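You operate a simulated robot arm through the tools that you are given. There is no shell and no other tool.

The job below is to be done with a simulated robot arm. You get a single attempt, and the scene is never put back.

Task
Put things in order on the perforated top. At the end: the round yellow brush stands where the purple post stood; the silver two-band stub tube is on the silver two-dot thick plate; the yellow stop stands on top of the brown weight; the purple post stands where the silver two-band stub tube stood; whatever was shut is shut again. Leave all else as you found it, and nothing knocked over.

It is judged by the outcome, as a careful person would: the job done as asked, and still so three seconds after it is handed in. It fails if anything else is knocked over, pushed out of place, dropped, spilled or broken.

Robot
A 6-joint arm with a two-finger parallel gripper, fixed in place. Base frame: the origin is at the foot of the arm, x ahead of it, y to its left, z up; the work surface is at about z = 0. Lengths are in mm, angles in rad, forces in N, time in s.
With the tool pointing down near the work surface it reaches from about 180 to 460 mm from the base axis. Its first joint turns from -1.222 to 1.222 rad. Payload 1.9 kg.
Tool frame: the origin (TCP) lies between the finger pads and is the grasp point; the fingertips stand 23 mm ahead of it; z points along the fingers, y is the line along which they close. The gripper opens to 94 mm. The fingers are 38 mm wide and 10 mm thick; the gripper's body (54 by 96 mm) begins 39 mm behind the TCP.
Orientation is that of the tool frame in the base frame, as [roll, pitch, yaw] about the fixed x, y, z axes, in that order (R = Rz(yaw) Ry(pitch) Rx(roll)). With the fingers straight down and closing along the base's y, the tool's x points along the base's -x, its y along +y and its z along -z.

Tools
- The arm moves only by the tool servo_tool. Its argument "series" is text: rows parted by semicolons, each of 7 numbers parted by spaces: the shift along the tool's x, y, z in units of 40 mm (1.0 is 40 mm), then the turn, a rotation vector about the tool's x, y, z in units of 8 degrees (1.0 is 8 degrees), then the opening, from 0 (shut) to 1 (fully open). In form: dx dy dz rx ry rz fingers; .... A call has 1 to 20 rows; each row shifts and turns the commanded pose from where the row before left it, along the tool's axes as they then stand. A call with a number of a shift or a turn outside -1 to 1 is refused whole. Each row takes 0.2 s and may step no farther than 50 mm and 0.15 rad from the row before; otherwise, or with a gripper value out of range, the whole call is refused. Where a pose cannot be reached the arm comes as near as it can. A force on the tool above 40 N (or 10 N above the force at the start of the call, whichever is more), or a blocked arm, ends the call early, and 0.2 s more pass. Each finger travels about 108 mm/s and halts on what it meets, pressing with about 32 N; the grip force reading is that of the motor and also rises with nothing between the fingers. The clock runs only during rows and for 0.2 s after the last one: add rows that do not move to give the fingers time. It gives the time, the measured TCP pose, the force on the tool (base axes), the opening and the grip force at its end, in the units of the frame above (readings bear some noise), with the torque about the TCP (base axes, N m) and any sound that the robot's microphone picked up.
- Cameras (640 x 400 px; columns grow to the right, rows downward): "scene" is fixed at [58.3, 331.9, 409.6]; the picture's right is [-0.62, -0.78, 0.00], its down [-0.50, 0.40, -0.76] and it looks along [0.60, -0.48, -0.64] (base axes); focal length 251 px, centre (320, 200). "wrist" rides on the gripper at [86, 16, -75] in the tool frame; the picture's right is [-0.18, 0.98, 0.00], its down [-0.58, -0.11, -0.81] and it looks along [-0.79, -0.15, 0.59] (tool axes); focal length 243 px, centre (320, 200). There is no depth. A picture from a camera that has moved, and an enlarged one, comes with that camera's place and axes in the base frame and with its lens. The place of the scene camera against the robot may be out by one fixed shift of up to 12 mm in any direction.
- camera(camera): a new picture of that camera. The clock stands still meanwhile.
- close_up(camera, box): a new picture of the part [left, top, right, bottom] of that camera's present view, enlarged. The clock stands still meanwhile.
- job_done(): hands the job in; it is judged then, once.

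Places have to be worked out from the pictures, the camera data and where the tool is seen. Open the gripper and draw the arm clear of the work before you hand the job in, unless the task says otherwise.

The tools are called after "Call:" as name(argument=value, ...) on one line, values as JSON. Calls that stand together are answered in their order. servo_tool: Moves the arm, as the interface text tells. Its arguments: {"type":"object","properties":{"series":{"type":"string"}},"required":["series"]} The other tools are called the same way: camera (camera) takes a picture; close_up (camera, box) takes an enlarged picture of a part of a camera's view; job_done () hands the job in.

At the start:

```text
time: 0.0
ee_pos: [286.7, -111.0, 251.5]
tool_rot: [3.139, 0.002, -3.142]
wrist_force: [0.7, 0.5, 0.2]
wrist_torque: [0.02, 0.03, -0.01]
width: 93.8
grasp_force: 0.1
```

scene: 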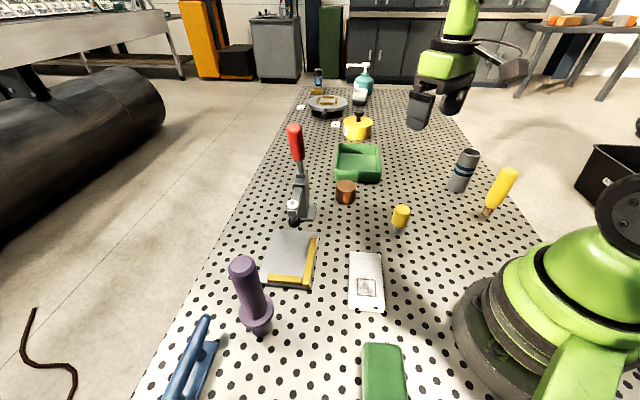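
wrist: 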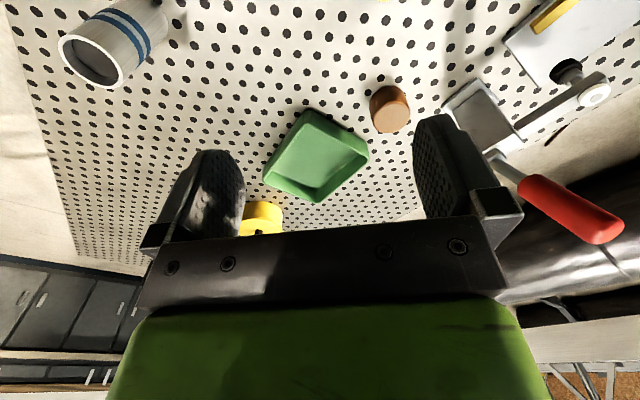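

The first pictures show the purple post, blue-band tube, yellow brush, small yellow stop, brown weight and a toggle clamp. I'll enlarge the scene view to identify each object before I move.

Call:
close_up(camera="scene", box=[200, 220, 420, 400])

Call:
close_up(camera="scene", box=[260, 60, 420, 160])

Call:
close_up(camera="scene", box=[260, 120, 420, 220])

Call:
close_up(camera="scene", box=[380, 130, 540, 230])

```text
2.22 times, centred on (310, 310) of scene
camera zoom: at [58.3, 331.9, 409.6], right [-0.62, -0.78, 0.0], down [-0.5, 0.4, -0.76], along [0.6, -0.48, -0.64], focal length 557 px, centre (342, -44)
```

zoom: 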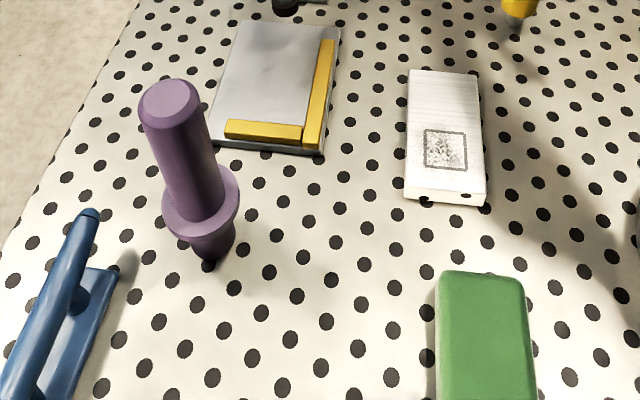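

```text
4.00 times, centred on (340, 110) of scene
camera zoom: at [58.3, 331.9, 409.6], right [-0.62, -0.78, 0.0], down [-0.5, 0.4, -0.76], along [0.6, -0.48, -0.64], focal length 1003 px, centre (240, 560)
```

zoom: 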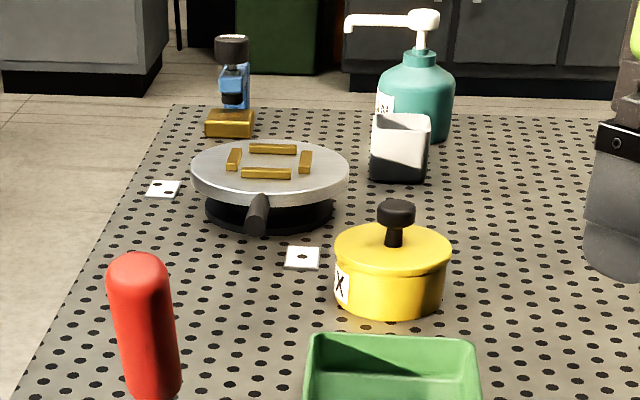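

```text
4.00 times, centred on (340, 170) of scene
camera zoom: at [58.3, 331.9, 409.6], right [-0.62, -0.78, 0.0], down [-0.5, 0.4, -0.76], along [0.6, -0.48, -0.64], focal length 1003 px, centre (240, 320)
```

zoom: 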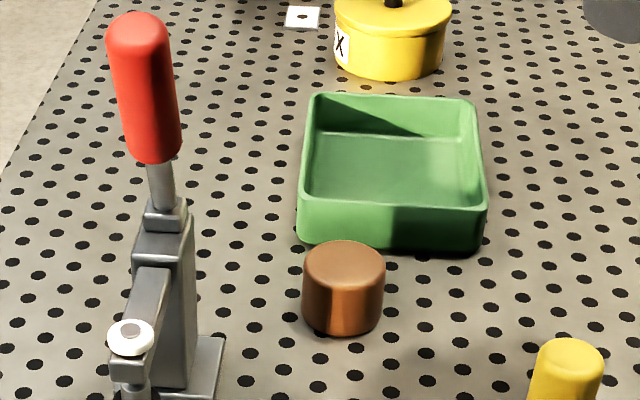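

```text
4.00 times, centred on (460, 180) of scene
camera zoom: at [58.3, 331.9, 409.6], right [-0.62, -0.78, 0.0], down [-0.5, 0.4, -0.76], along [0.6, -0.48, -0.64], focal length 1003 px, centre (-240, 280)
```

zoom: 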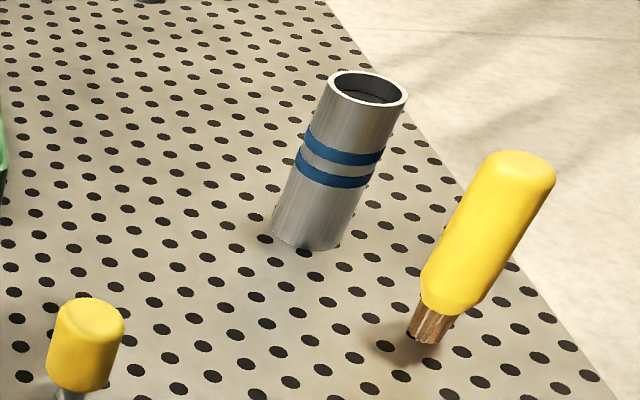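

I haven't yet found the "two-dot thick plate", so I'll enlarge the turntable disc, its cards, the plate with the yellow edges and the foreground items.

Call:
close_up(camera="scene", box=[290, 80, 370, 130])

Call:
close_up(camera="scene", box=[250, 220, 330, 300])

Call:
close_up(camera="scene", box=[260, 110, 340, 230])

Call:
close_up(camera="scene", box=[300, 60, 400, 110])

Call:
close_up(camera="scene", box=[320, 240, 420, 400])

Call:
close_up(camera="scene", box=[150, 300, 290, 400])

Call:
close_up(camera="wrist", box=[420, 0, 640, 140])

Call:
close_up(camera="wrist", box=[220, 80, 420, 250])

```text
8.00 times, centred on (330, 105) of scene
camera zoom: at [58.3, 331.9, 409.6], right [-0.62, -0.78, 0.0], down [-0.5, 0.4, -0.76], along [0.6, -0.48, -0.64], focal length 2006 px, centre (240, 960)
```

zoom: 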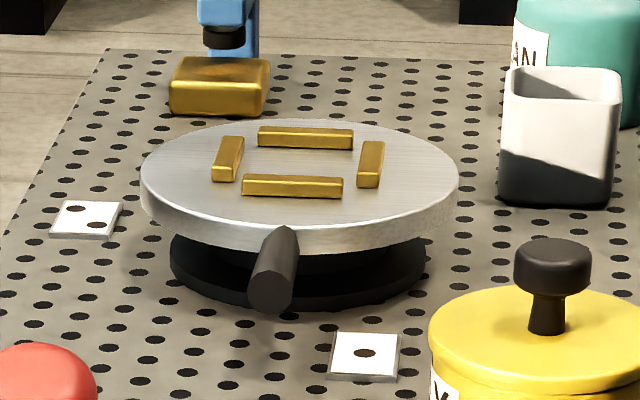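

```text
5.00 times, centred on (290, 260) of scene
camera zoom: at [58.3, 331.9, 409.6], right [-0.62, -0.78, 0.0], down [-0.5, 0.4, -0.76], along [0.6, -0.48, -0.64], focal length 1254 px, centre (470, -100)
```

zoom: 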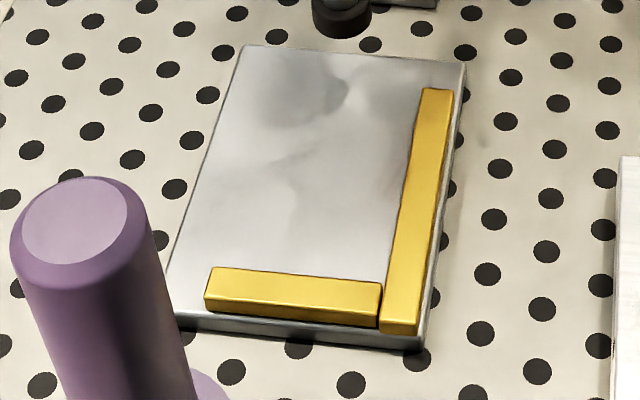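

```text
3.33 times, centred on (300, 170) of scene
camera zoom: at [58.3, 331.9, 409.6], right [-0.62, -0.78, 0.0], down [-0.5, 0.4, -0.76], along [0.6, -0.48, -0.64], focal length 836 px, centre (387, 300)
```

zoom: 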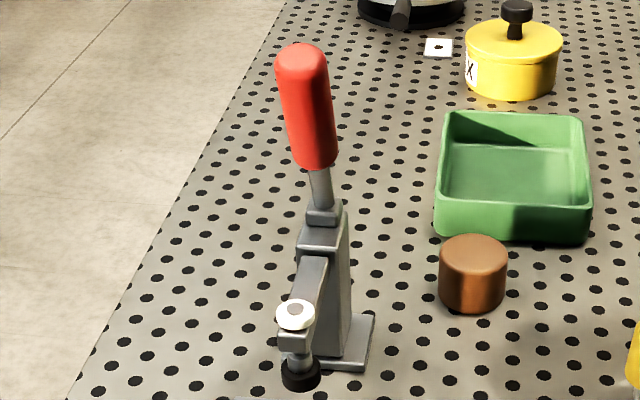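

```text
6.40 times, centred on (350, 85) of scene
camera zoom: at [58.3, 331.9, 409.6], right [-0.62, -0.78, 0.0], down [-0.5, 0.4, -0.76], along [0.6, -0.48, -0.64], focal length 1604 px, centre (128, 936)
```

zoom: 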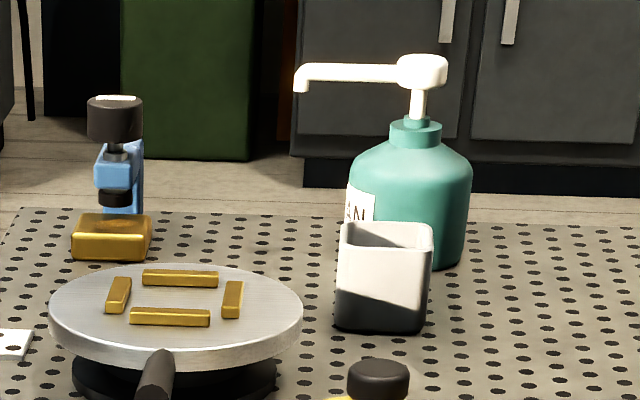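

```text
2.50 times, centred on (370, 320) of scene
camera zoom: at [58.3, 331.9, 409.6], right [-0.62, -0.78, 0.0], down [-0.5, 0.4, -0.76], along [0.6, -0.48, -0.64], focal length 627 px, centre (195, -100)
```

zoom: 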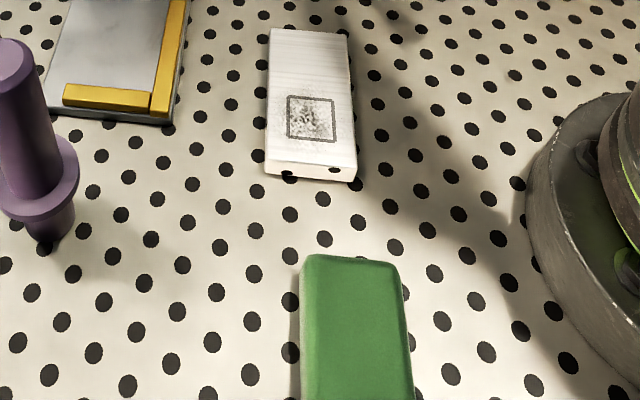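

```text
4.00 times, centred on (220, 350) of scene
camera zoom: at [58.3, 331.9, 409.6], right [-0.62, -0.78, 0.0], down [-0.5, 0.4, -0.76], along [0.6, -0.48, -0.64], focal length 1003 px, centre (720, -400)
```

zoom: 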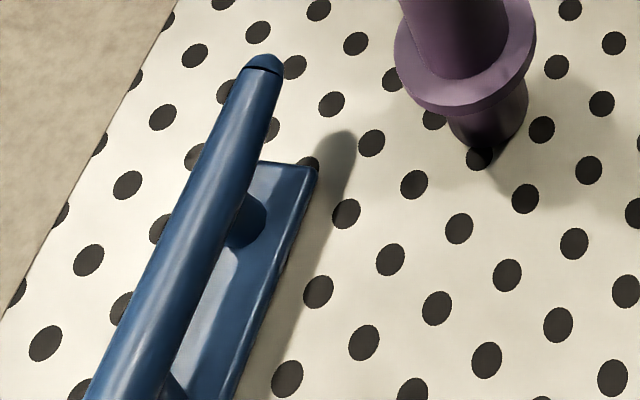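

```text
2.86 times, centred on (530, 70) of wrist
camera zoom: at [199.2, -94.4, 326.9], right [0.18, 0.98, 0.0], down [0.58, -0.11, 0.81], along [0.79, -0.15, -0.59], focal length 693 px, centre (-280, 571)
```

zoom: 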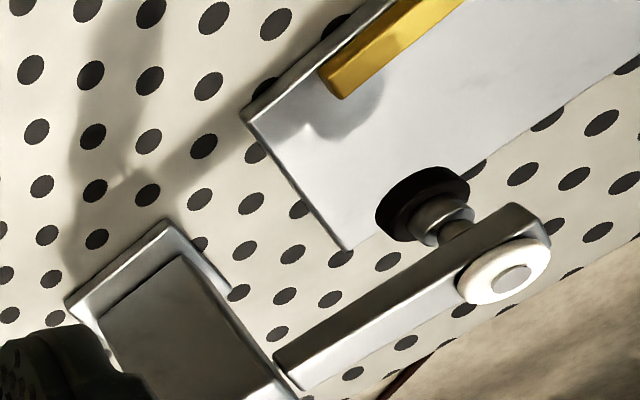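

```text
2.35 times, centred on (320, 165) of wrist
camera zoom: at [199.2, -94.4, 326.9], right [0.18, 0.98, 0.0], down [0.58, -0.11, 0.81], along [0.79, -0.15, -0.59], focal length 571 px, centre (320, 282)
```

zoom: 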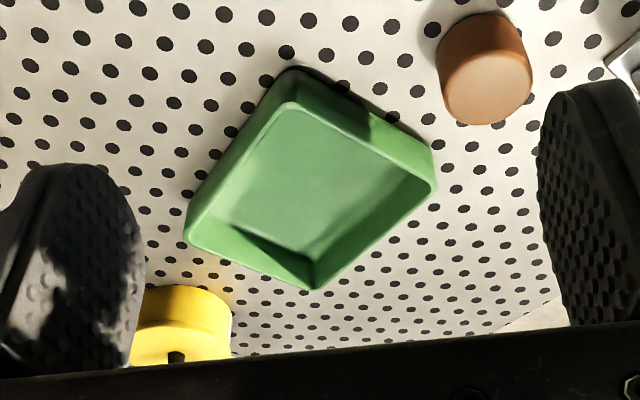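

From the scene camera I estimate: purple post at (248,298), tube at (250,-288), brush at (155,-253), stop at (254,-44), weight at (403,-25), and a grey plate with a yellow L-edge centred near (343,180), under a toggle clamp. I'll raise the arm and carry the wrist camera left to look for the two-dot plate.

Call:
servo_tool(series="0.5 0.7 -0.5 0 0 0 1; 0.5 0.7 -0.5 0 0 0 1; 0 1 -0.3 0 0 0 1; 0 1 0 0 0 0 1; 0 1 0 0 0 0 1; 0 1 0 0 0 0 1; 0 0 0 0 0 0 1")

Call:
camera(camera="wrist")

Call:
camera(camera="scene")

```text
time: 1.6
ee_pos: [245.1, 107.6, 305.3]
tool_rot: [3.139, 0.001, -3.14]
wrist_force: [1.1, -1.4, 0.9]
wrist_torque: [-0.01, -0.02, 0.01]
width: 93.9
grasp_force: 0.1
```

```text
taken
camera wrist: at [157.8, 123.4, 379.7], right [0.18, 0.98, 0.0], down [0.58, -0.11, 0.81], along [0.79, -0.15, -0.59], focal length 243 px, centre (320, 200)
```

wrist: 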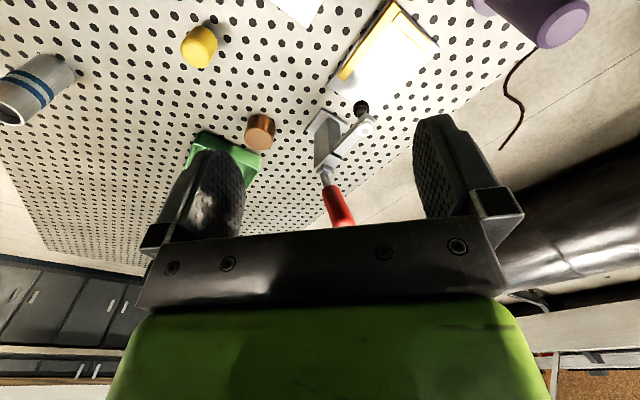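

```text
taken
```

scene: 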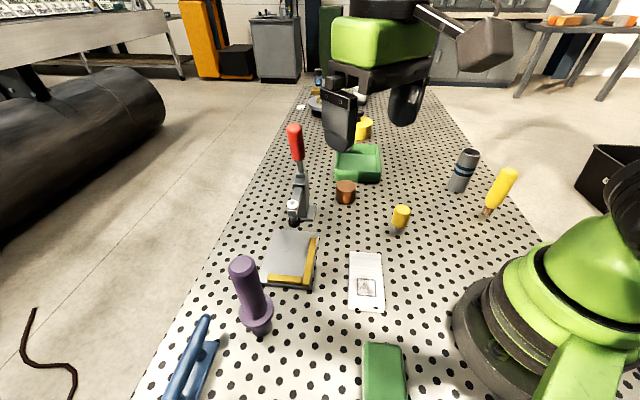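

The wrist view shows the L-edge plate, but only at a shallow angle. I'll tip the gripper so the camera looks steeply down, then inspect this side.

Call:
servo_tool(series="0 0 0 0 1 0 1; 0 0 0 0 1 0 1; 0 0 0 0 1 0 1; 0 0 0 0 1 0 1; 0 0 0 0 0 0 1")

Call:
camera(camera="wrist")

```text
time: 2.8
ee_pos: [247.4, 106.1, 304.1]
tool_rot: [3.141, -0.558, -3.141]
wrist_force: [0.1, -0.3, 0.1]
wrist_torque: [0.02, 0.01, -0.02]
width: 94.0
grasp_force: 0.0
```

```text
taken
camera wrist: at [211.8, 122.6, 413.6], right [0.16, 0.98, -0.1], down [0.92, -0.11, 0.38], along [0.36, -0.15, -0.92], focal length 243 px, centre (320, 200)
```

wrist: 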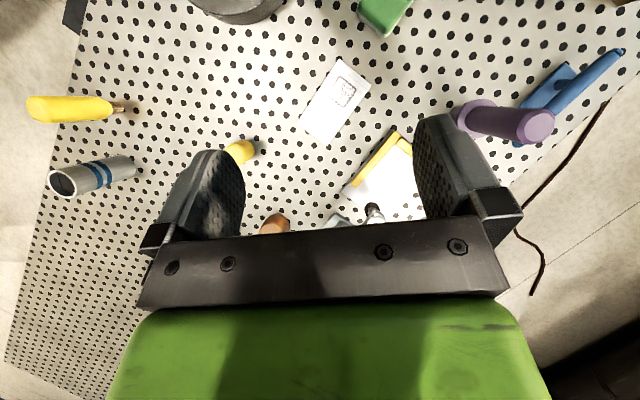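

This view shows the whole near half of the table, with only two plate-like things: the L-edge plate and the white block. I'll enlarge both to look for dot marks.

Call:
close_up(camera="wrist", box=[280, 50, 400, 150])

Call:
close_up(camera="wrist", box=[320, 120, 440, 230])

Call:
close_up(camera="scene", box=[335, 240, 395, 320])

Call:
close_up(camera="wrist", box=[440, 30, 640, 160])

Call:
close_up(camera="wrist", box=[10, 70, 210, 210])

Call:
close_up(camera="wrist", box=[200, 0, 440, 60])

```text
4.00 times, centred on (340, 100) of wrist
camera zoom: at [211.8, 122.6, 413.6], right [0.16, 0.98, -0.1], down [0.92, -0.11, 0.38], along [0.36, -0.15, -0.92], focal length 970 px, centre (240, 600)
```

zoom: 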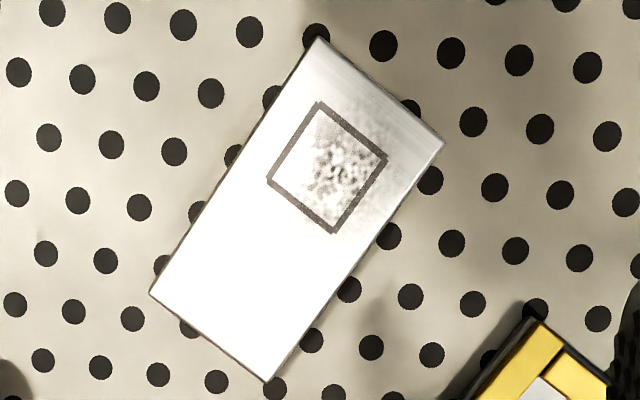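

```text
3.64 times, centred on (380, 175) of wrist
camera zoom: at [211.8, 122.6, 413.6], right [0.16, 0.98, -0.1], down [0.92, -0.11, 0.38], along [0.36, -0.15, -0.92], focal length 882 px, centre (102, 291)
```

zoom: 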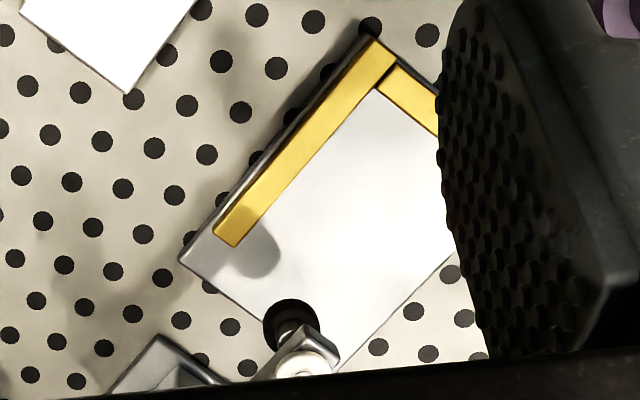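

```text
5.00 times, centred on (365, 280) of scene
camera zoom: at [58.3, 331.9, 409.6], right [-0.62, -0.78, 0.0], down [-0.5, 0.4, -0.76], along [0.6, -0.48, -0.64], focal length 1254 px, centre (95, -200)
```

zoom: 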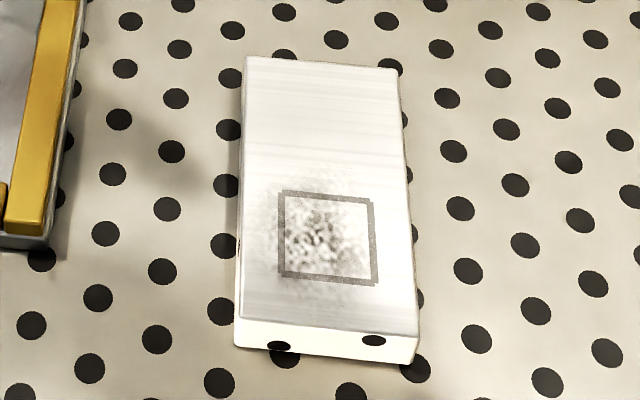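

```text
3.08 times, centred on (540, 95) of wrist
camera zoom: at [211.8, 122.6, 413.6], right [0.16, 0.98, -0.1], down [0.92, -0.11, 0.38], along [0.36, -0.15, -0.92], focal length 746 px, centre (-357, 523)
```

zoom: 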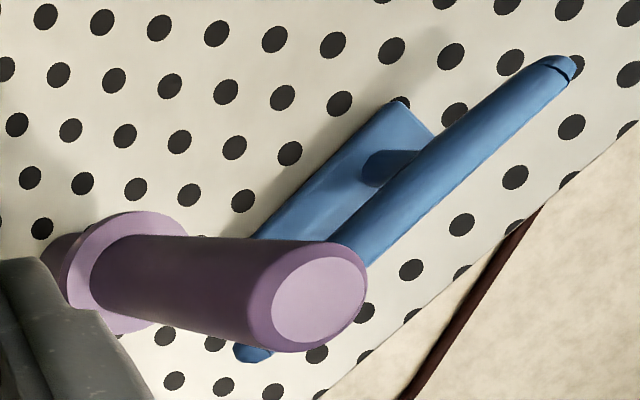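

```text
2.86 times, centred on (110, 140) of wrist
camera zoom: at [211.8, 122.6, 413.6], right [0.16, 0.98, -0.1], down [0.92, -0.11, 0.38], along [0.36, -0.15, -0.92], focal length 693 px, centre (920, 371)
```

zoom: 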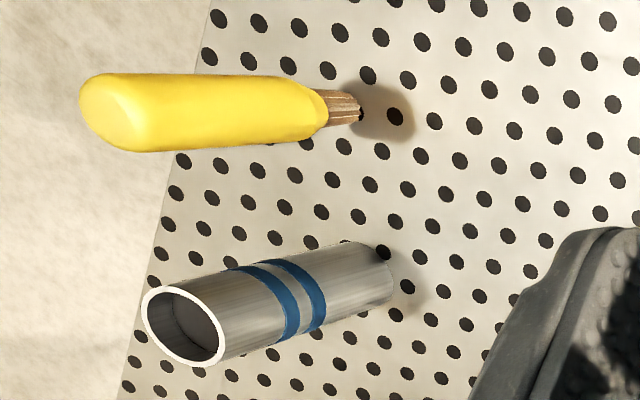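

```text
2.67 times, centred on (320, 30) of wrist
camera zoom: at [211.8, 122.6, 413.6], right [0.16, 0.98, -0.1], down [0.92, -0.11, 0.38], along [0.36, -0.15, -0.92], focal length 647 px, centre (320, 653)
```

zoom: 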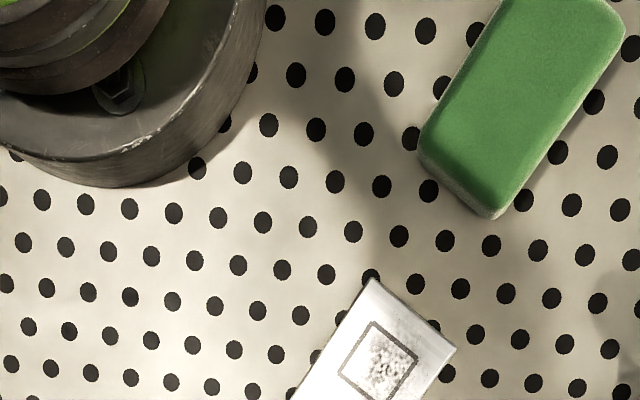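

The white-looking slab is brushed silver with two dots on its end face, so it is the two-dot thick plate: centre about (213,104), roughly 62×110×14 mm. The order is tube to plate, post to the tube's place, brush to the post's place, then stop to weight. I'll level the tool and move over the tube.

Call:
servo_tool(series="0 0 0 0 -1 0 1; 0 0 0 0 -1 0 1; 0 0 0 0 -1 0 1; 0 0 0 0 -1 0 1; 0 -1 0.1 0 0 0 1; 0 -1 0.1 0 0 0 1; 0 -1 0.1 0 0 0 1; 0 -1 0.1 0 0 0 1; 0 -1 0.1 0 0 0 1; 0 -1 0.1 0 0 0 1; 0 -1 0.1 0 0 0 1; 0 -1 0.1 0 0 0 1; 0 -1 0.2 0 0 0 1; 0 -0.9 0.2 0 0 0 1; 0 0 0 0 0 0 1")

Call:
servo_tool(series="0 0 0 0 0 1 1; 0 0 0 0 0 1 1; 0 0 0 0 0 1 1; 0 0 0 0 0 1 1; 0 0 0 0 0 1 1; 0 0 0 0 0 1 1; 0 0 0 0 0 0 1")

Call:
camera(camera="wrist")

Call:
camera(camera="scene")

```text
time: 6.0
ee_pos: [244.4, -292.6, 256.5]
tool_rot: [3.139, 0.001, -3.14]
wrist_force: [0.5, 0.5, 0.0]
wrist_torque: [-0.06, 0.02, -0.02]
width: 94.0
grasp_force: 0.1
```

```text
time: 7.6
ee_pos: [247.1, -292.1, 255.3]
tool_rot: [3.139, 0.0, 2.304]
wrist_force: [0.0, 0.7, 0.3]
wrist_torque: [0.0, 0.01, 0.02]
width: 93.9
grasp_force: 0.1
```

```text
taken
camera wrist: at [199.8, -215.9, 330.5], right [0.85, 0.52, 0.0], down [0.31, -0.51, 0.81], along [0.42, -0.69, -0.59], focal length 243 px, centre (320, 200)
```

wrist: 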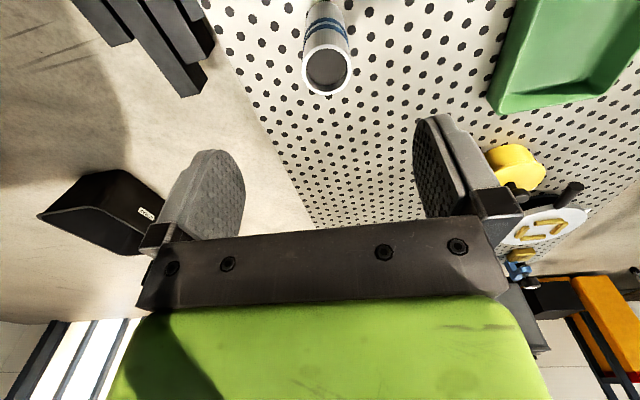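

```text
taken
```

scene: 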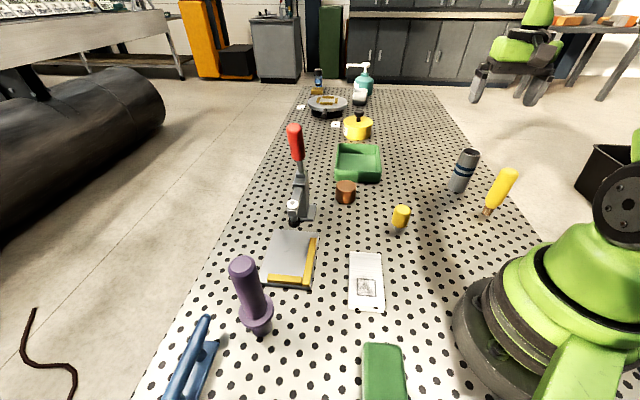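

Combining two wrist views puts the tube's top centre at about (259,-301,114), with an outer diameter near 44. I'll shift over it, come partway down and check the alignment.

Call:
servo_tool(series="-0.385 0.09 0.5 0 0 0 1; 0 0 0.9 0 0 0 1; 0 0 0.3 0 0 0 1; 0 0 0 0 0 0 1")

Call:
camera(camera="wrist")

Call:
close_up(camera="scene", box=[400, 60, 600, 240])

```text
time: 8.6
ee_pos: [261.4, -298.6, 186.2]
tool_rot: [3.14, 0.001, 2.302]
wrist_force: [0.1, 0.2, -0.6]
wrist_torque: [0.0, 0.0, 0.01]
width: 94.0
grasp_force: 0.0
```

```text
taken
camera wrist: at [213.8, -223.5, 262.0], right [0.85, 0.52, 0.0], down [0.31, -0.51, 0.81], along [0.42, -0.69, -0.59], focal length 243 px, centre (320, 200)
```

wrist: 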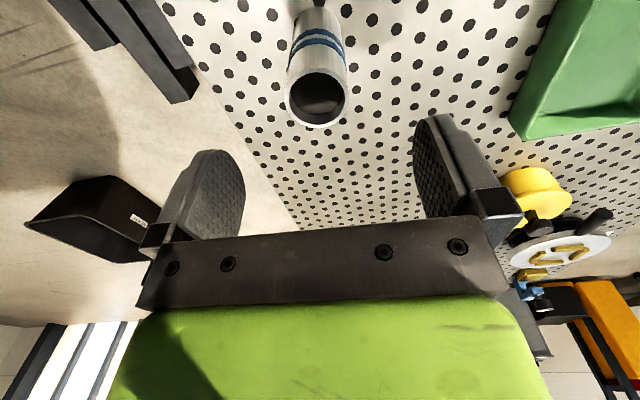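

```text
2.22 times, centred on (500, 150) of scene
camera zoom: at [58.3, 331.9, 409.6], right [-0.62, -0.78, 0.0], down [-0.5, 0.4, -0.76], along [0.6, -0.48, -0.64], focal length 557 px, centre (-80, 311)
```

zoom: 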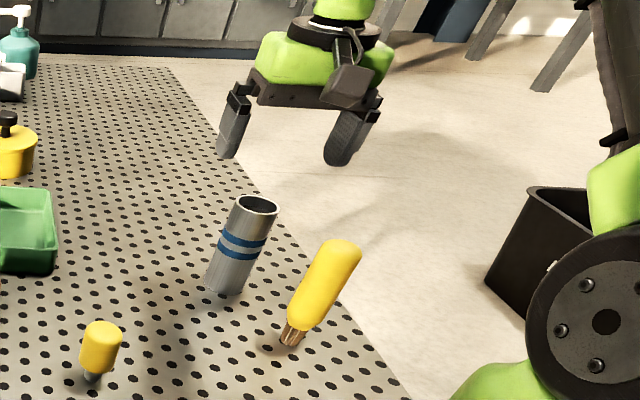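

The rim shows at (316,98), within about 3 mm of straight below the tool, so the tube stands at (260,-301). I'll correct that, descend to z≈82 around its upper part and close.

Call:
servo_tool(series="-0.03 -0.065 0.6 0 0 0 1; 0 0 0.8 0 0 0 1; 0 0 0.7 0 0 0 1; 0 0 0.5 0 0 0 1; 0 0 0 0 0 0 1")

Call:
camera(camera="wrist")

Call:
close_up(camera="scene", box=[400, 60, 600, 240])

```text
time: 9.8
ee_pos: [259.9, -302.4, 84.9]
tool_rot: [3.138, 0.0, 2.303]
wrist_force: [-0.3, 0.5, -0.2]
wrist_torque: [0.02, 0.04, 0.02]
width: 94.1
grasp_force: 0.1
```

```text
taken
camera wrist: at [212.5, -226.8, 158.7], right [0.85, 0.52, 0.0], down [0.31, -0.51, 0.81], along [0.42, -0.69, -0.59], focal length 243 px, centre (320, 200)
```

wrist: 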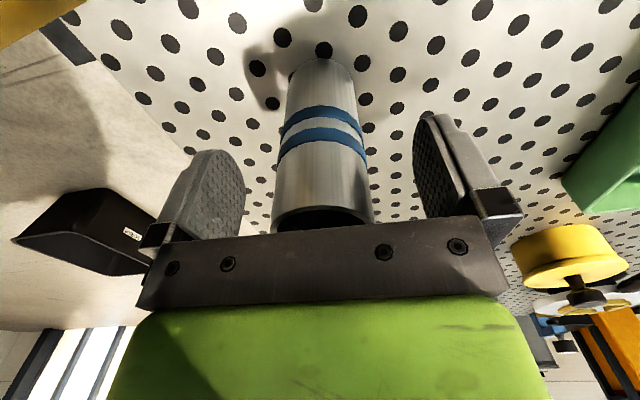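

```text
2.22 times, centred on (500, 150) of scene
camera zoom: at [58.3, 331.9, 409.6], right [-0.62, -0.78, 0.0], down [-0.5, 0.4, -0.76], along [0.6, -0.48, -0.64], focal length 557 px, centre (-80, 311)
```

zoom: 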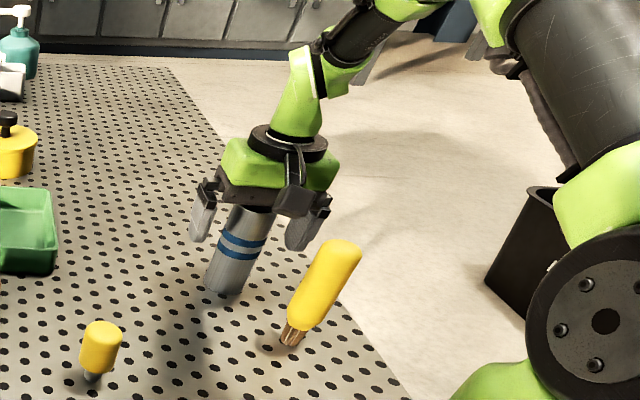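

The tube sits centred between the pads, with the body clear of its rim. Closing now.

Call:
servo_tool(series="0 0 0 0 0 0 0.6; 0 0 0 0 0 0 0.4; 0 0 0 0 0 0 0.3; 0 0 0 0 0 0 0.3; 0 0 0 0 0 0 0.3")

```text
time: 11.0
ee_pos: [259.9, -302.1, 83.5]
tool_rot: [3.139, -0.001, 2.304]
wrist_force: [-0.6, 0.3, 0.1]
wrist_torque: [-0.02, 0.01, -0.02]
width: 43.8
grasp_force: 32.0
```

Grip is firm at 43.8 mm. I'll lift straight up and check that the tube comes with it.

Call:
servo_tool(series="0 0 -0.2 0 0 0 0.3; 0 0 -0.6 0 0 0 0.3; 0 0 -0.8 0 0 0 0.3; 0 0 -0.8 0 0 0 0.3; 0 0 -0.8 0 0 0 0.3; 0 0 0 0 0 0 0.3")

Call:
camera(camera="scene")

Call:
camera(camera="wrist")

```text
time: 12.4
ee_pos: [258.5, -302.4, 213.3]
tool_rot: [3.141, 0.001, 2.307]
wrist_force: [-0.5, 0.4, -1.7]
wrist_torque: [0.0, 0.03, 0.0]
width: 43.9
grasp_force: 31.8
```

```text
taken
```

scene: 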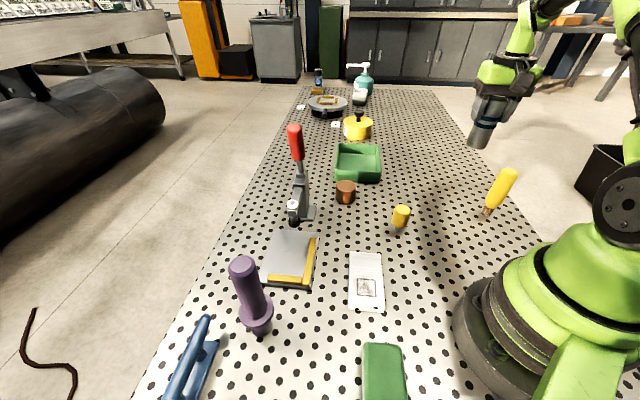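

```text
taken
camera wrist: at [211.6, -228.1, 287.5], right [0.85, 0.52, 0.0], down [0.31, -0.51, 0.81], along [0.42, -0.69, -0.59], focal length 243 px, centre (320, 200)
```

wrist: 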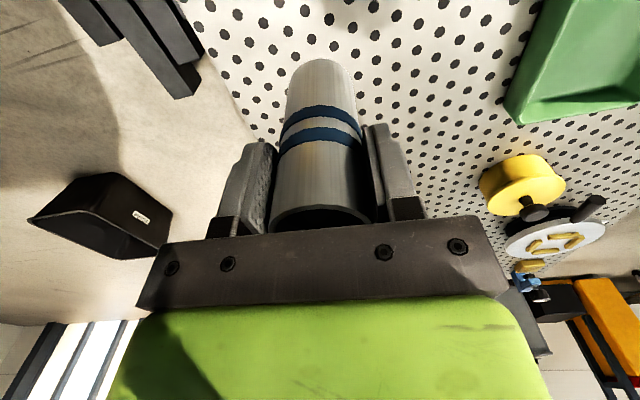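

The tube is held upright. I'll turn back to the base-aligned yaw and carry it across at z≈213, tube bottom about 130, to above the two-dot plate.

Call:
servo_tool(series="0 0 0 0 0 -1 0.3; 0 0 0 0 0 -1 0.3; 0 0 0 0 0 -1 0.3; 0 0 0 0 0 -1 0.3; 0 0 0 0 0 -1 0.3; 0 0 0 0 0 -1 0.3; 0 0 0 0 0 0 0.3")

Call:
servo_tool(series="0.1 0.5 0 0 0 0 0.3; 0.1 0.92 0 0 0 0 0.3; 0.1 0.92 0 0 0 0 0.3; 0.1 0.92 0 0 0 0 0.3; 0.1 0.92 0 0 0 0 0.3; 0.1 0.92 0 0 0 0 0.3; 0.1 0.92 0 0 0 0 0.3; 0.1 0.92 0 0 0 0 0.3; 0.1 0.92 0 0 0 0 0.3; 0.1 0.92 0 0 0 0 0.3; 0.1 0.92 0 0 0 0 0.3; 0.05 0.45 0 0 0 0 0.3; 0 0 0 0 0 0 0.3")

Call:
camera(camera="wrist")

Call:
camera(camera="scene")

```text
time: 14.0
ee_pos: [258.1, -302.0, 213.4]
tool_rot: [3.14, 0.002, -3.138]
wrist_force: [-0.4, 0.8, -1.3]
wrist_torque: [0.0, 0.01, -0.04]
width: 28.2
grasp_force: 0.0
```

```text
time: 16.8
ee_pos: [212.2, 105.1, 210.4]
tool_rot: [3.14, 0.002, 3.141]
wrist_force: [0.4, 0.4, -0.7]
wrist_torque: [0.04, 0.04, 0.04]
width: 28.1
grasp_force: 0.0
```

```text
taken
camera wrist: at [124.6, 122.4, 285.7], right [0.18, 0.98, 0.0], down [0.58, -0.11, 0.81], along [0.79, -0.15, -0.59], focal length 243 px, centre (320, 200)
```

wrist: 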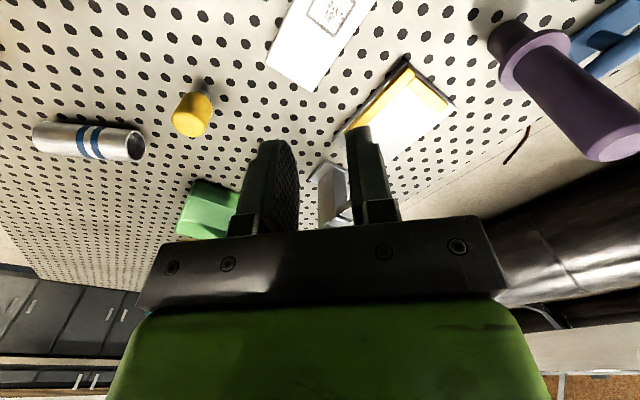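

```text
taken
```

scene: 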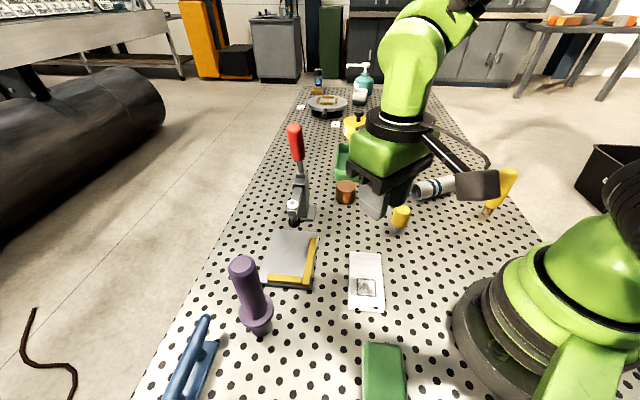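

The width fell to 28 mm, so the tube slipped out during the turn and now lies on its side. I'll look closely at where it lies and whether the brush and stop are undisturbed.

Call:
close_up(camera="scene", box=[380, 130, 540, 240])

Call:
close_up(camera="wrist", box=[0, 60, 240, 210])

```text
3.64 times, centred on (460, 185) of scene
camera zoom: at [58.3, 331.9, 409.6], right [-0.62, -0.78, 0.0], down [-0.5, 0.4, -0.76], along [0.6, -0.48, -0.64], focal length 912 px, centre (-189, 254)
```

zoom: 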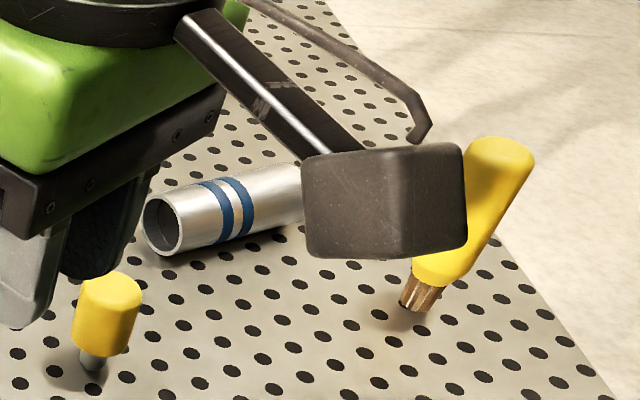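

```text
2.67 times, centred on (120, 135) of wrist
camera zoom: at [124.6, 122.4, 285.7], right [0.18, 0.98, 0.0], down [0.58, -0.11, 0.81], along [0.79, -0.15, -0.59], focal length 647 px, centre (853, 373)
```

zoom: 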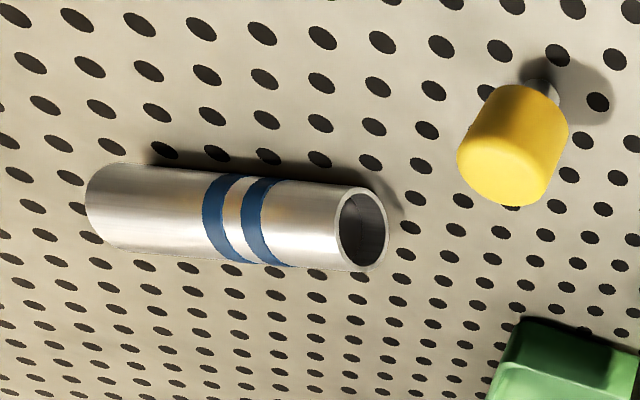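

The tube lies with its rim near (303,-175) and its other end near (268,-290). Brush and stop still stand. I'll stand the tube up again, so I fly back above its rim end with open fingers.

Call:
servo_tool(series="-0.25 -0.9 0 0 0 0 0.5; -0.25 -0.9 0 0 0 0 0.8; -0.25 -0.9 0 0 0 0 1; -0.25 -0.9 0 0 0 0 1; -0.25 -0.9 0 0 0 0 1; -0.25 -0.9 0 0 0 0 1; -0.25 -0.9 0 0 0 0 1; -0.25 -0.9 0 0 0 0 1; -0.1 -0.4 0 0 0 0 1; 0 0 0 0 0 0 1")

Call:
servo_tool(series="0 0 0 0 0 1 1; 0 0 0 0 0 1 1; 0 0 0 0 0 1 1; 0 0 0 0 0 1 1; 0 0 0 0 0 1 1; 0 0 0 0 0 1 1; 0 0 0 0 0 1 1; 0 0 0 0 0 1 1; 0 0 0 0 0 1 1; 0 0 0 0 0 1 1; 0 0 0 0 0 1 1; 0 0 0 0 0 1 1; 0 0 0 0 0 1 1; 0 0 0 0 0 0.3 1; 0 0 0 0 0 0 1")

Call:
camera(camera="wrist")

Call:
camera(camera="scene")

```text
time: 19.0
ee_pos: [297.7, -199.5, 216.2]
tool_rot: [3.14, 0.001, -3.14]
wrist_force: [0.1, 0.0, 0.5]
wrist_torque: [0.0, -0.03, 0.03]
width: 94.2
grasp_force: 0.1
```

```text
time: 22.2
ee_pos: [296.8, -198.9, 211.4]
tool_rot: [3.139, -0.003, 1.285]
wrist_force: [-0.1, -0.6, 0.9]
wrist_torque: [0.0, 0.0, -0.01]
width: 94.0
grasp_force: 0.1
```

```text
taken
camera wrist: at [335.5, -121.7, 287.4], right [0.89, -0.45, 0.0], down [-0.27, -0.53, 0.81], along [-0.37, -0.72, -0.59], focal length 243 px, centre (320, 200)
```

wrist: 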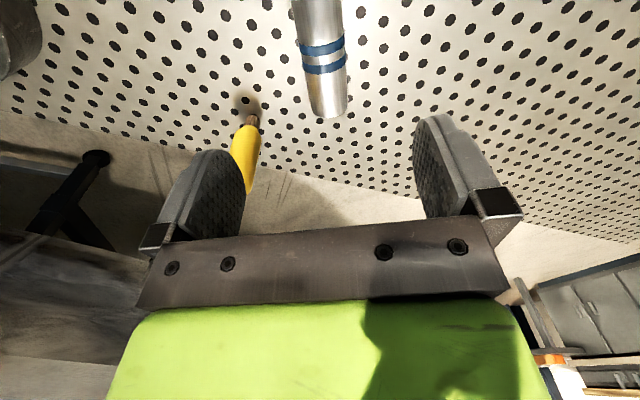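

```text
taken
```

scene: 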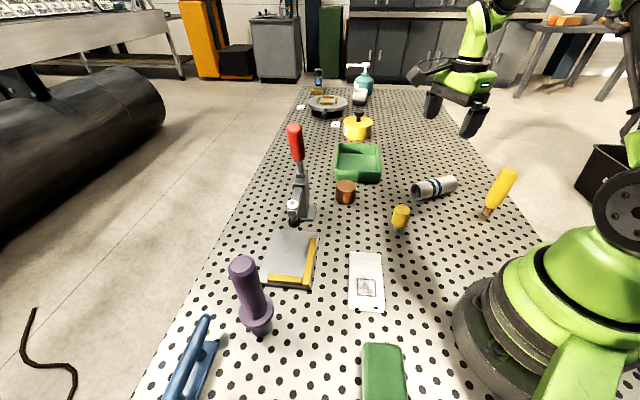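

The tube's axis runs along about 71° and my grip point, 27 mm from the rim at (296,-198), is right below the tool. I'll trim the yaw by 3° and descend to z≈28, leaving the tips about 5 mm above the table.

Call:
servo_tool(series="0 0 0.8 0 0 0.35 1; 0 0 0.9 0 0 0 1; 0 0 0.9 0 0 0 1; 0 0 0.9 0 0 0 1; 0 0 0.6 0 0 0 1; 0 0 0.3 0 0 0 1; 0 0 0 0 0 0 1")

Call:
camera(camera="wrist")

Call:
close_up(camera="scene", box=[380, 130, 540, 230])

```text
time: 23.8
ee_pos: [297.6, -200.2, 37.0]
tool_rot: [3.139, -0.002, 1.236]
wrist_force: [0.5, 0.0, 0.1]
wrist_torque: [-0.05, 0.01, 0.01]
width: 94.1
grasp_force: 0.0
```

```text
taken
camera wrist: at [339.7, -123.5, 111.3], right [0.87, -0.5, 0.0], down [-0.3, -0.51, 0.81], along [-0.4, -0.7, -0.59], focal length 243 px, centre (320, 200)
```

wrist: 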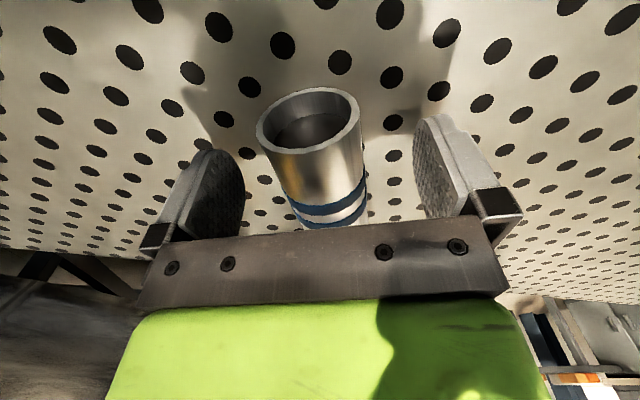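

```text
4.00 times, centred on (460, 180) of scene
camera zoom: at [58.3, 331.9, 409.6], right [-0.62, -0.78, 0.0], down [-0.5, 0.4, -0.76], along [0.6, -0.48, -0.64], focal length 1003 px, centre (-240, 280)
```

zoom: 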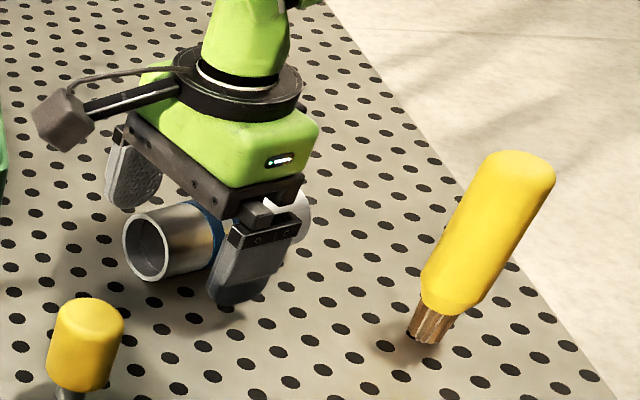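

The tool is at z≈36.5 and the tube sits about 4 mm off centre between the fingers. I'll correct that, go down 8 mm and close.

Call:
servo_tool(series="0 -0.1 0.1 0 0 0 1; 0 0 0.1 0 0 0 0.8; 0 0 0 0 0 0 0.6; 0 0 0 0 0 0 0.3; 0 0 0 0 0 0 0.1; 0 0 0 0 0 0 0; 0 0 0 0 0 0 0")

Call:
camera(camera="wrist")

```text
time: 25.4
ee_pos: [293.0, -199.7, 27.6]
tool_rot: [3.14, -0.001, 1.238]
wrist_force: [-0.5, -0.3, 0.0]
wrist_torque: [0.0, -0.03, -0.01]
width: 43.2
grasp_force: 32.3
```

```text
taken
camera wrist: at [336.1, -122.2, 103.2], right [0.87, -0.5, 0.0], down [-0.29, -0.51, 0.81], along [-0.4, -0.7, -0.59], focal length 243 px, centre (320, 200)
```

wrist: 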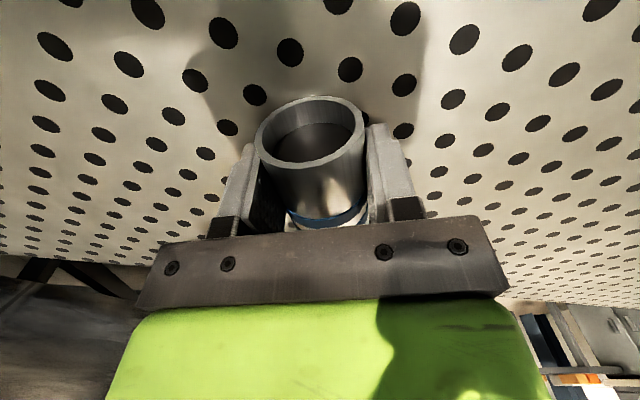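

The grip holds at 43.2 mm. I'll lift 40 mm slowly, hold, and check for slip before any larger motion.

Call:
servo_tool(series="0 0 -0.2 0 0 0 0; 0 0 -0.4 0 0 0 0; 0 0 -0.4 0 0 0 0; 0 0 0 0 0 0 0; 0 0 0 0 0 0 0; 0 0 0 0 0 0 0")

Call:
camera(camera="wrist")

Call:
close_up(camera="scene", box=[380, 130, 540, 230])

```text
time: 26.8
ee_pos: [293.7, -197.4, 67.6]
tool_rot: [3.141, 0.0, 1.237]
wrist_force: [0.0, -0.2, -0.4]
wrist_torque: [0.04, 0.0, 0.0]
width: 43.2
grasp_force: 32.3
```

```text
taken
camera wrist: at [336.9, -122.2, 142.5], right [0.87, -0.5, 0.0], down [-0.29, -0.51, 0.81], along [-0.4, -0.7, -0.59], focal length 243 px, centre (320, 200)
```

wrist: 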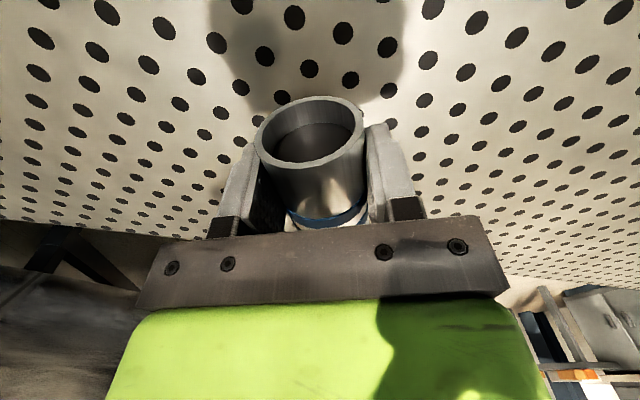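

```text
4.00 times, centred on (460, 180) of scene
camera zoom: at [58.3, 331.9, 409.6], right [-0.62, -0.78, 0.0], down [-0.5, 0.4, -0.76], along [0.6, -0.48, -0.64], focal length 1003 px, centre (-240, 280)
```

zoom: 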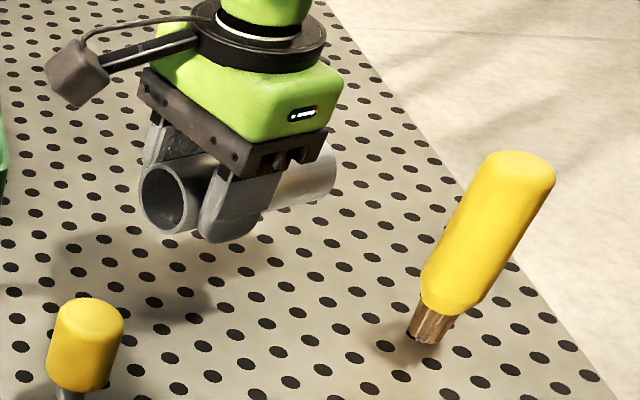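

The tube is held level with no slip. I'll turn slowly towards yaw 90° while still low, in case turning is what loosens it.

Call:
servo_tool(series="0 0 0 0 0 -0.2 0; 0 0 0 0 0 -0.4 0; 0 0 0 0 0 -0.4 0; 0 0 0 0 0 -0.4 0; 0 0 0 0 0 -0.4 0; 0 0 0 0 0 -0.4 0; 0 0 0 0 0 -0.2 0; 0 0 0 0 0 0 0")

Call:
camera(camera="wrist")

```text
time: 28.6
ee_pos: [293.1, -199.1, 67.5]
tool_rot: [3.14, -0.003, 1.572]
wrist_force: [0.0, 0.6, -0.9]
wrist_torque: [0.03, -0.01, -0.01]
width: 43.4
grasp_force: 32.1
```

```text
taken
camera wrist: at [308.4, -112.1, 142.6], right [0.98, -0.18, 0.0], down [-0.11, -0.58, 0.81], along [-0.15, -0.79, -0.59], focal length 243 px, centre (320, 200)
```

wrist: 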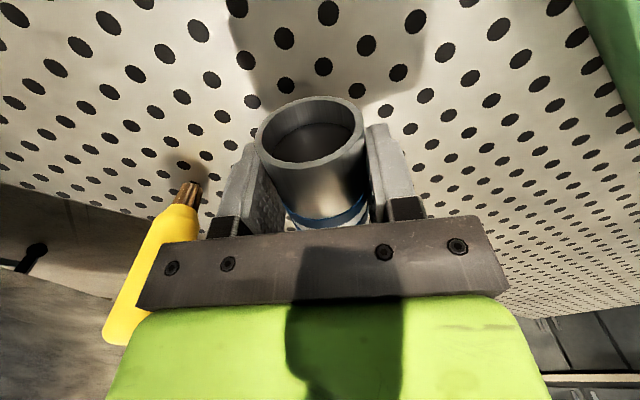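

Still gripped after the turn, now at yaw 90°. I'll lift to about z=200 and carry the tube to open ground near (330,60), where I can tilt the gripper.

Call:
servo_tool(series="0.15 0.05 -0.4 0 0 0 0; 0.3 0.1 -0.7 0 0 0 0; 0.3 0.1 -0.7 0 0 0 0; 0.6 0.1 -0.5 0 0 0 0; 0.7 0.1 -0.4 0 0 0 0; 0.7 0.1 -0.3 0 0 0 0; 0.8 0.1 -0.3 0 0 0 0; 0.8 0.1 0 0 0 0 0; 0.8 0.1 0 0 0 0 0; 0.7 0.1 0 0 0 0 0; 0.4 0.05 0 0 0 0 0; 0.2 0 0 0 0 0 0; 0 0 0 0 0 0 0")

Call:
camera(camera="wrist")

Call:
camera(camera="scene")

```text
time: 31.4
ee_pos: [332.8, 59.5, 199.8]
tool_rot: [3.141, -0.001, 1.572]
wrist_force: [0.5, -0.1, -0.7]
wrist_torque: [0.04, -0.01, -0.01]
width: 43.0
grasp_force: 31.7
```

```text
taken
camera wrist: at [348.2, 145.6, 275.1], right [0.98, -0.18, 0.0], down [-0.11, -0.58, 0.81], along [-0.15, -0.79, -0.59], focal length 243 px, centre (320, 200)
```

wrist: 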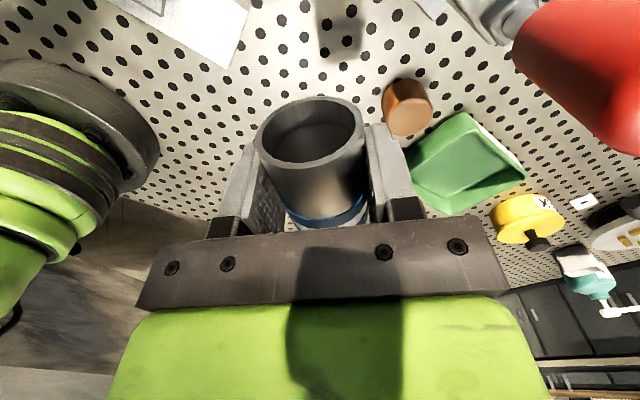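

```text
taken
```

scene: 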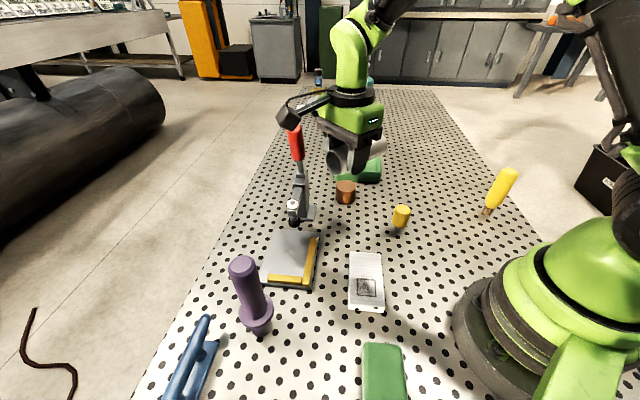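

The tube is held and the camera sits clear of the clamp's red handle; tilting will swing it away from there. I'll begin tilting slowly, about 30° first.

Call:
servo_tool(series="0 0 0 0 0.3 0 0; 0 0 0 0 0.6 0 0; 0 0 0 0 0.6 0 0; 0 0 0 0 0.6 0 0; 0 0 0 0 0.6 0 0; 0 0 0 0 0.6 0 0; 0 0 0 0 0.4 0 0; 0 0 0 0 0 0 0")

Call:
camera(camera="scene")

```text
time: 33.2
ee_pos: [333.0, 59.1, 200.8]
tool_rot: [3.14, -0.52, 1.572]
wrist_force: [-0.3, 1.0, -2.4]
wrist_torque: [0.02, 0.0, 0.02]
width: 42.9
grasp_force: 31.9
```

```text
taken
```

scene: 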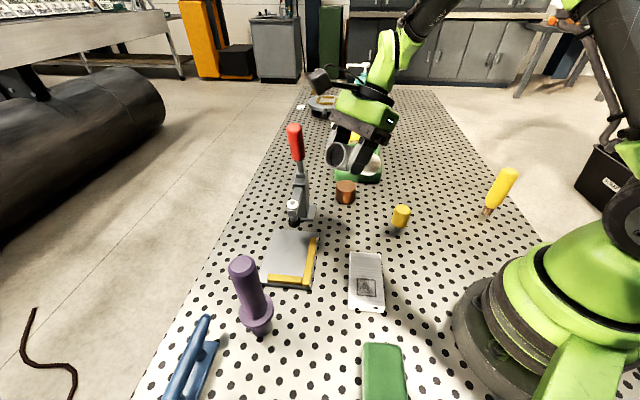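

A 30° tilt was reached with the grip intact. Continuing another 30°.

Call:
servo_tool(series="0 0 0 0 0.4 0 0; 0 0 0 0 0.6 0 0; 0 0 0 0 0.6 0 0; 0 0 0 0 0.6 0 0; 0 0 0 0 0.6 0 0; 0 0 0 0 0.6 0 0; 0 0 0 0 0.4 0 0; 0 0 0 0 0 0 0")

Call:
camera(camera="scene")

```text
time: 35.0
ee_pos: [331.8, 58.1, 200.5]
tool_rot: [3.136, -1.049, 1.576]
wrist_force: [0.7, -0.4, -0.5]
wrist_torque: [0.02, -0.03, -0.04]
width: 43.0
grasp_force: 31.9
```

```text
taken
```

scene: 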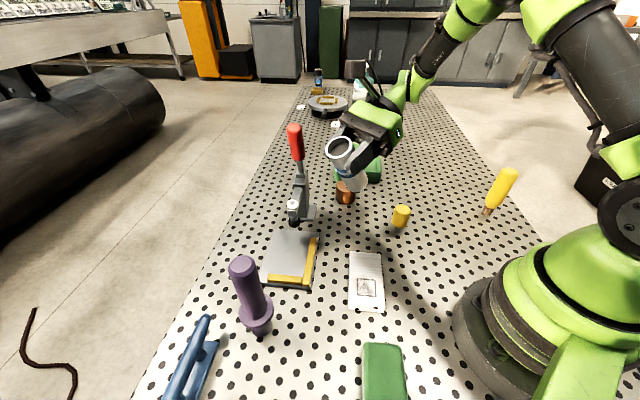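

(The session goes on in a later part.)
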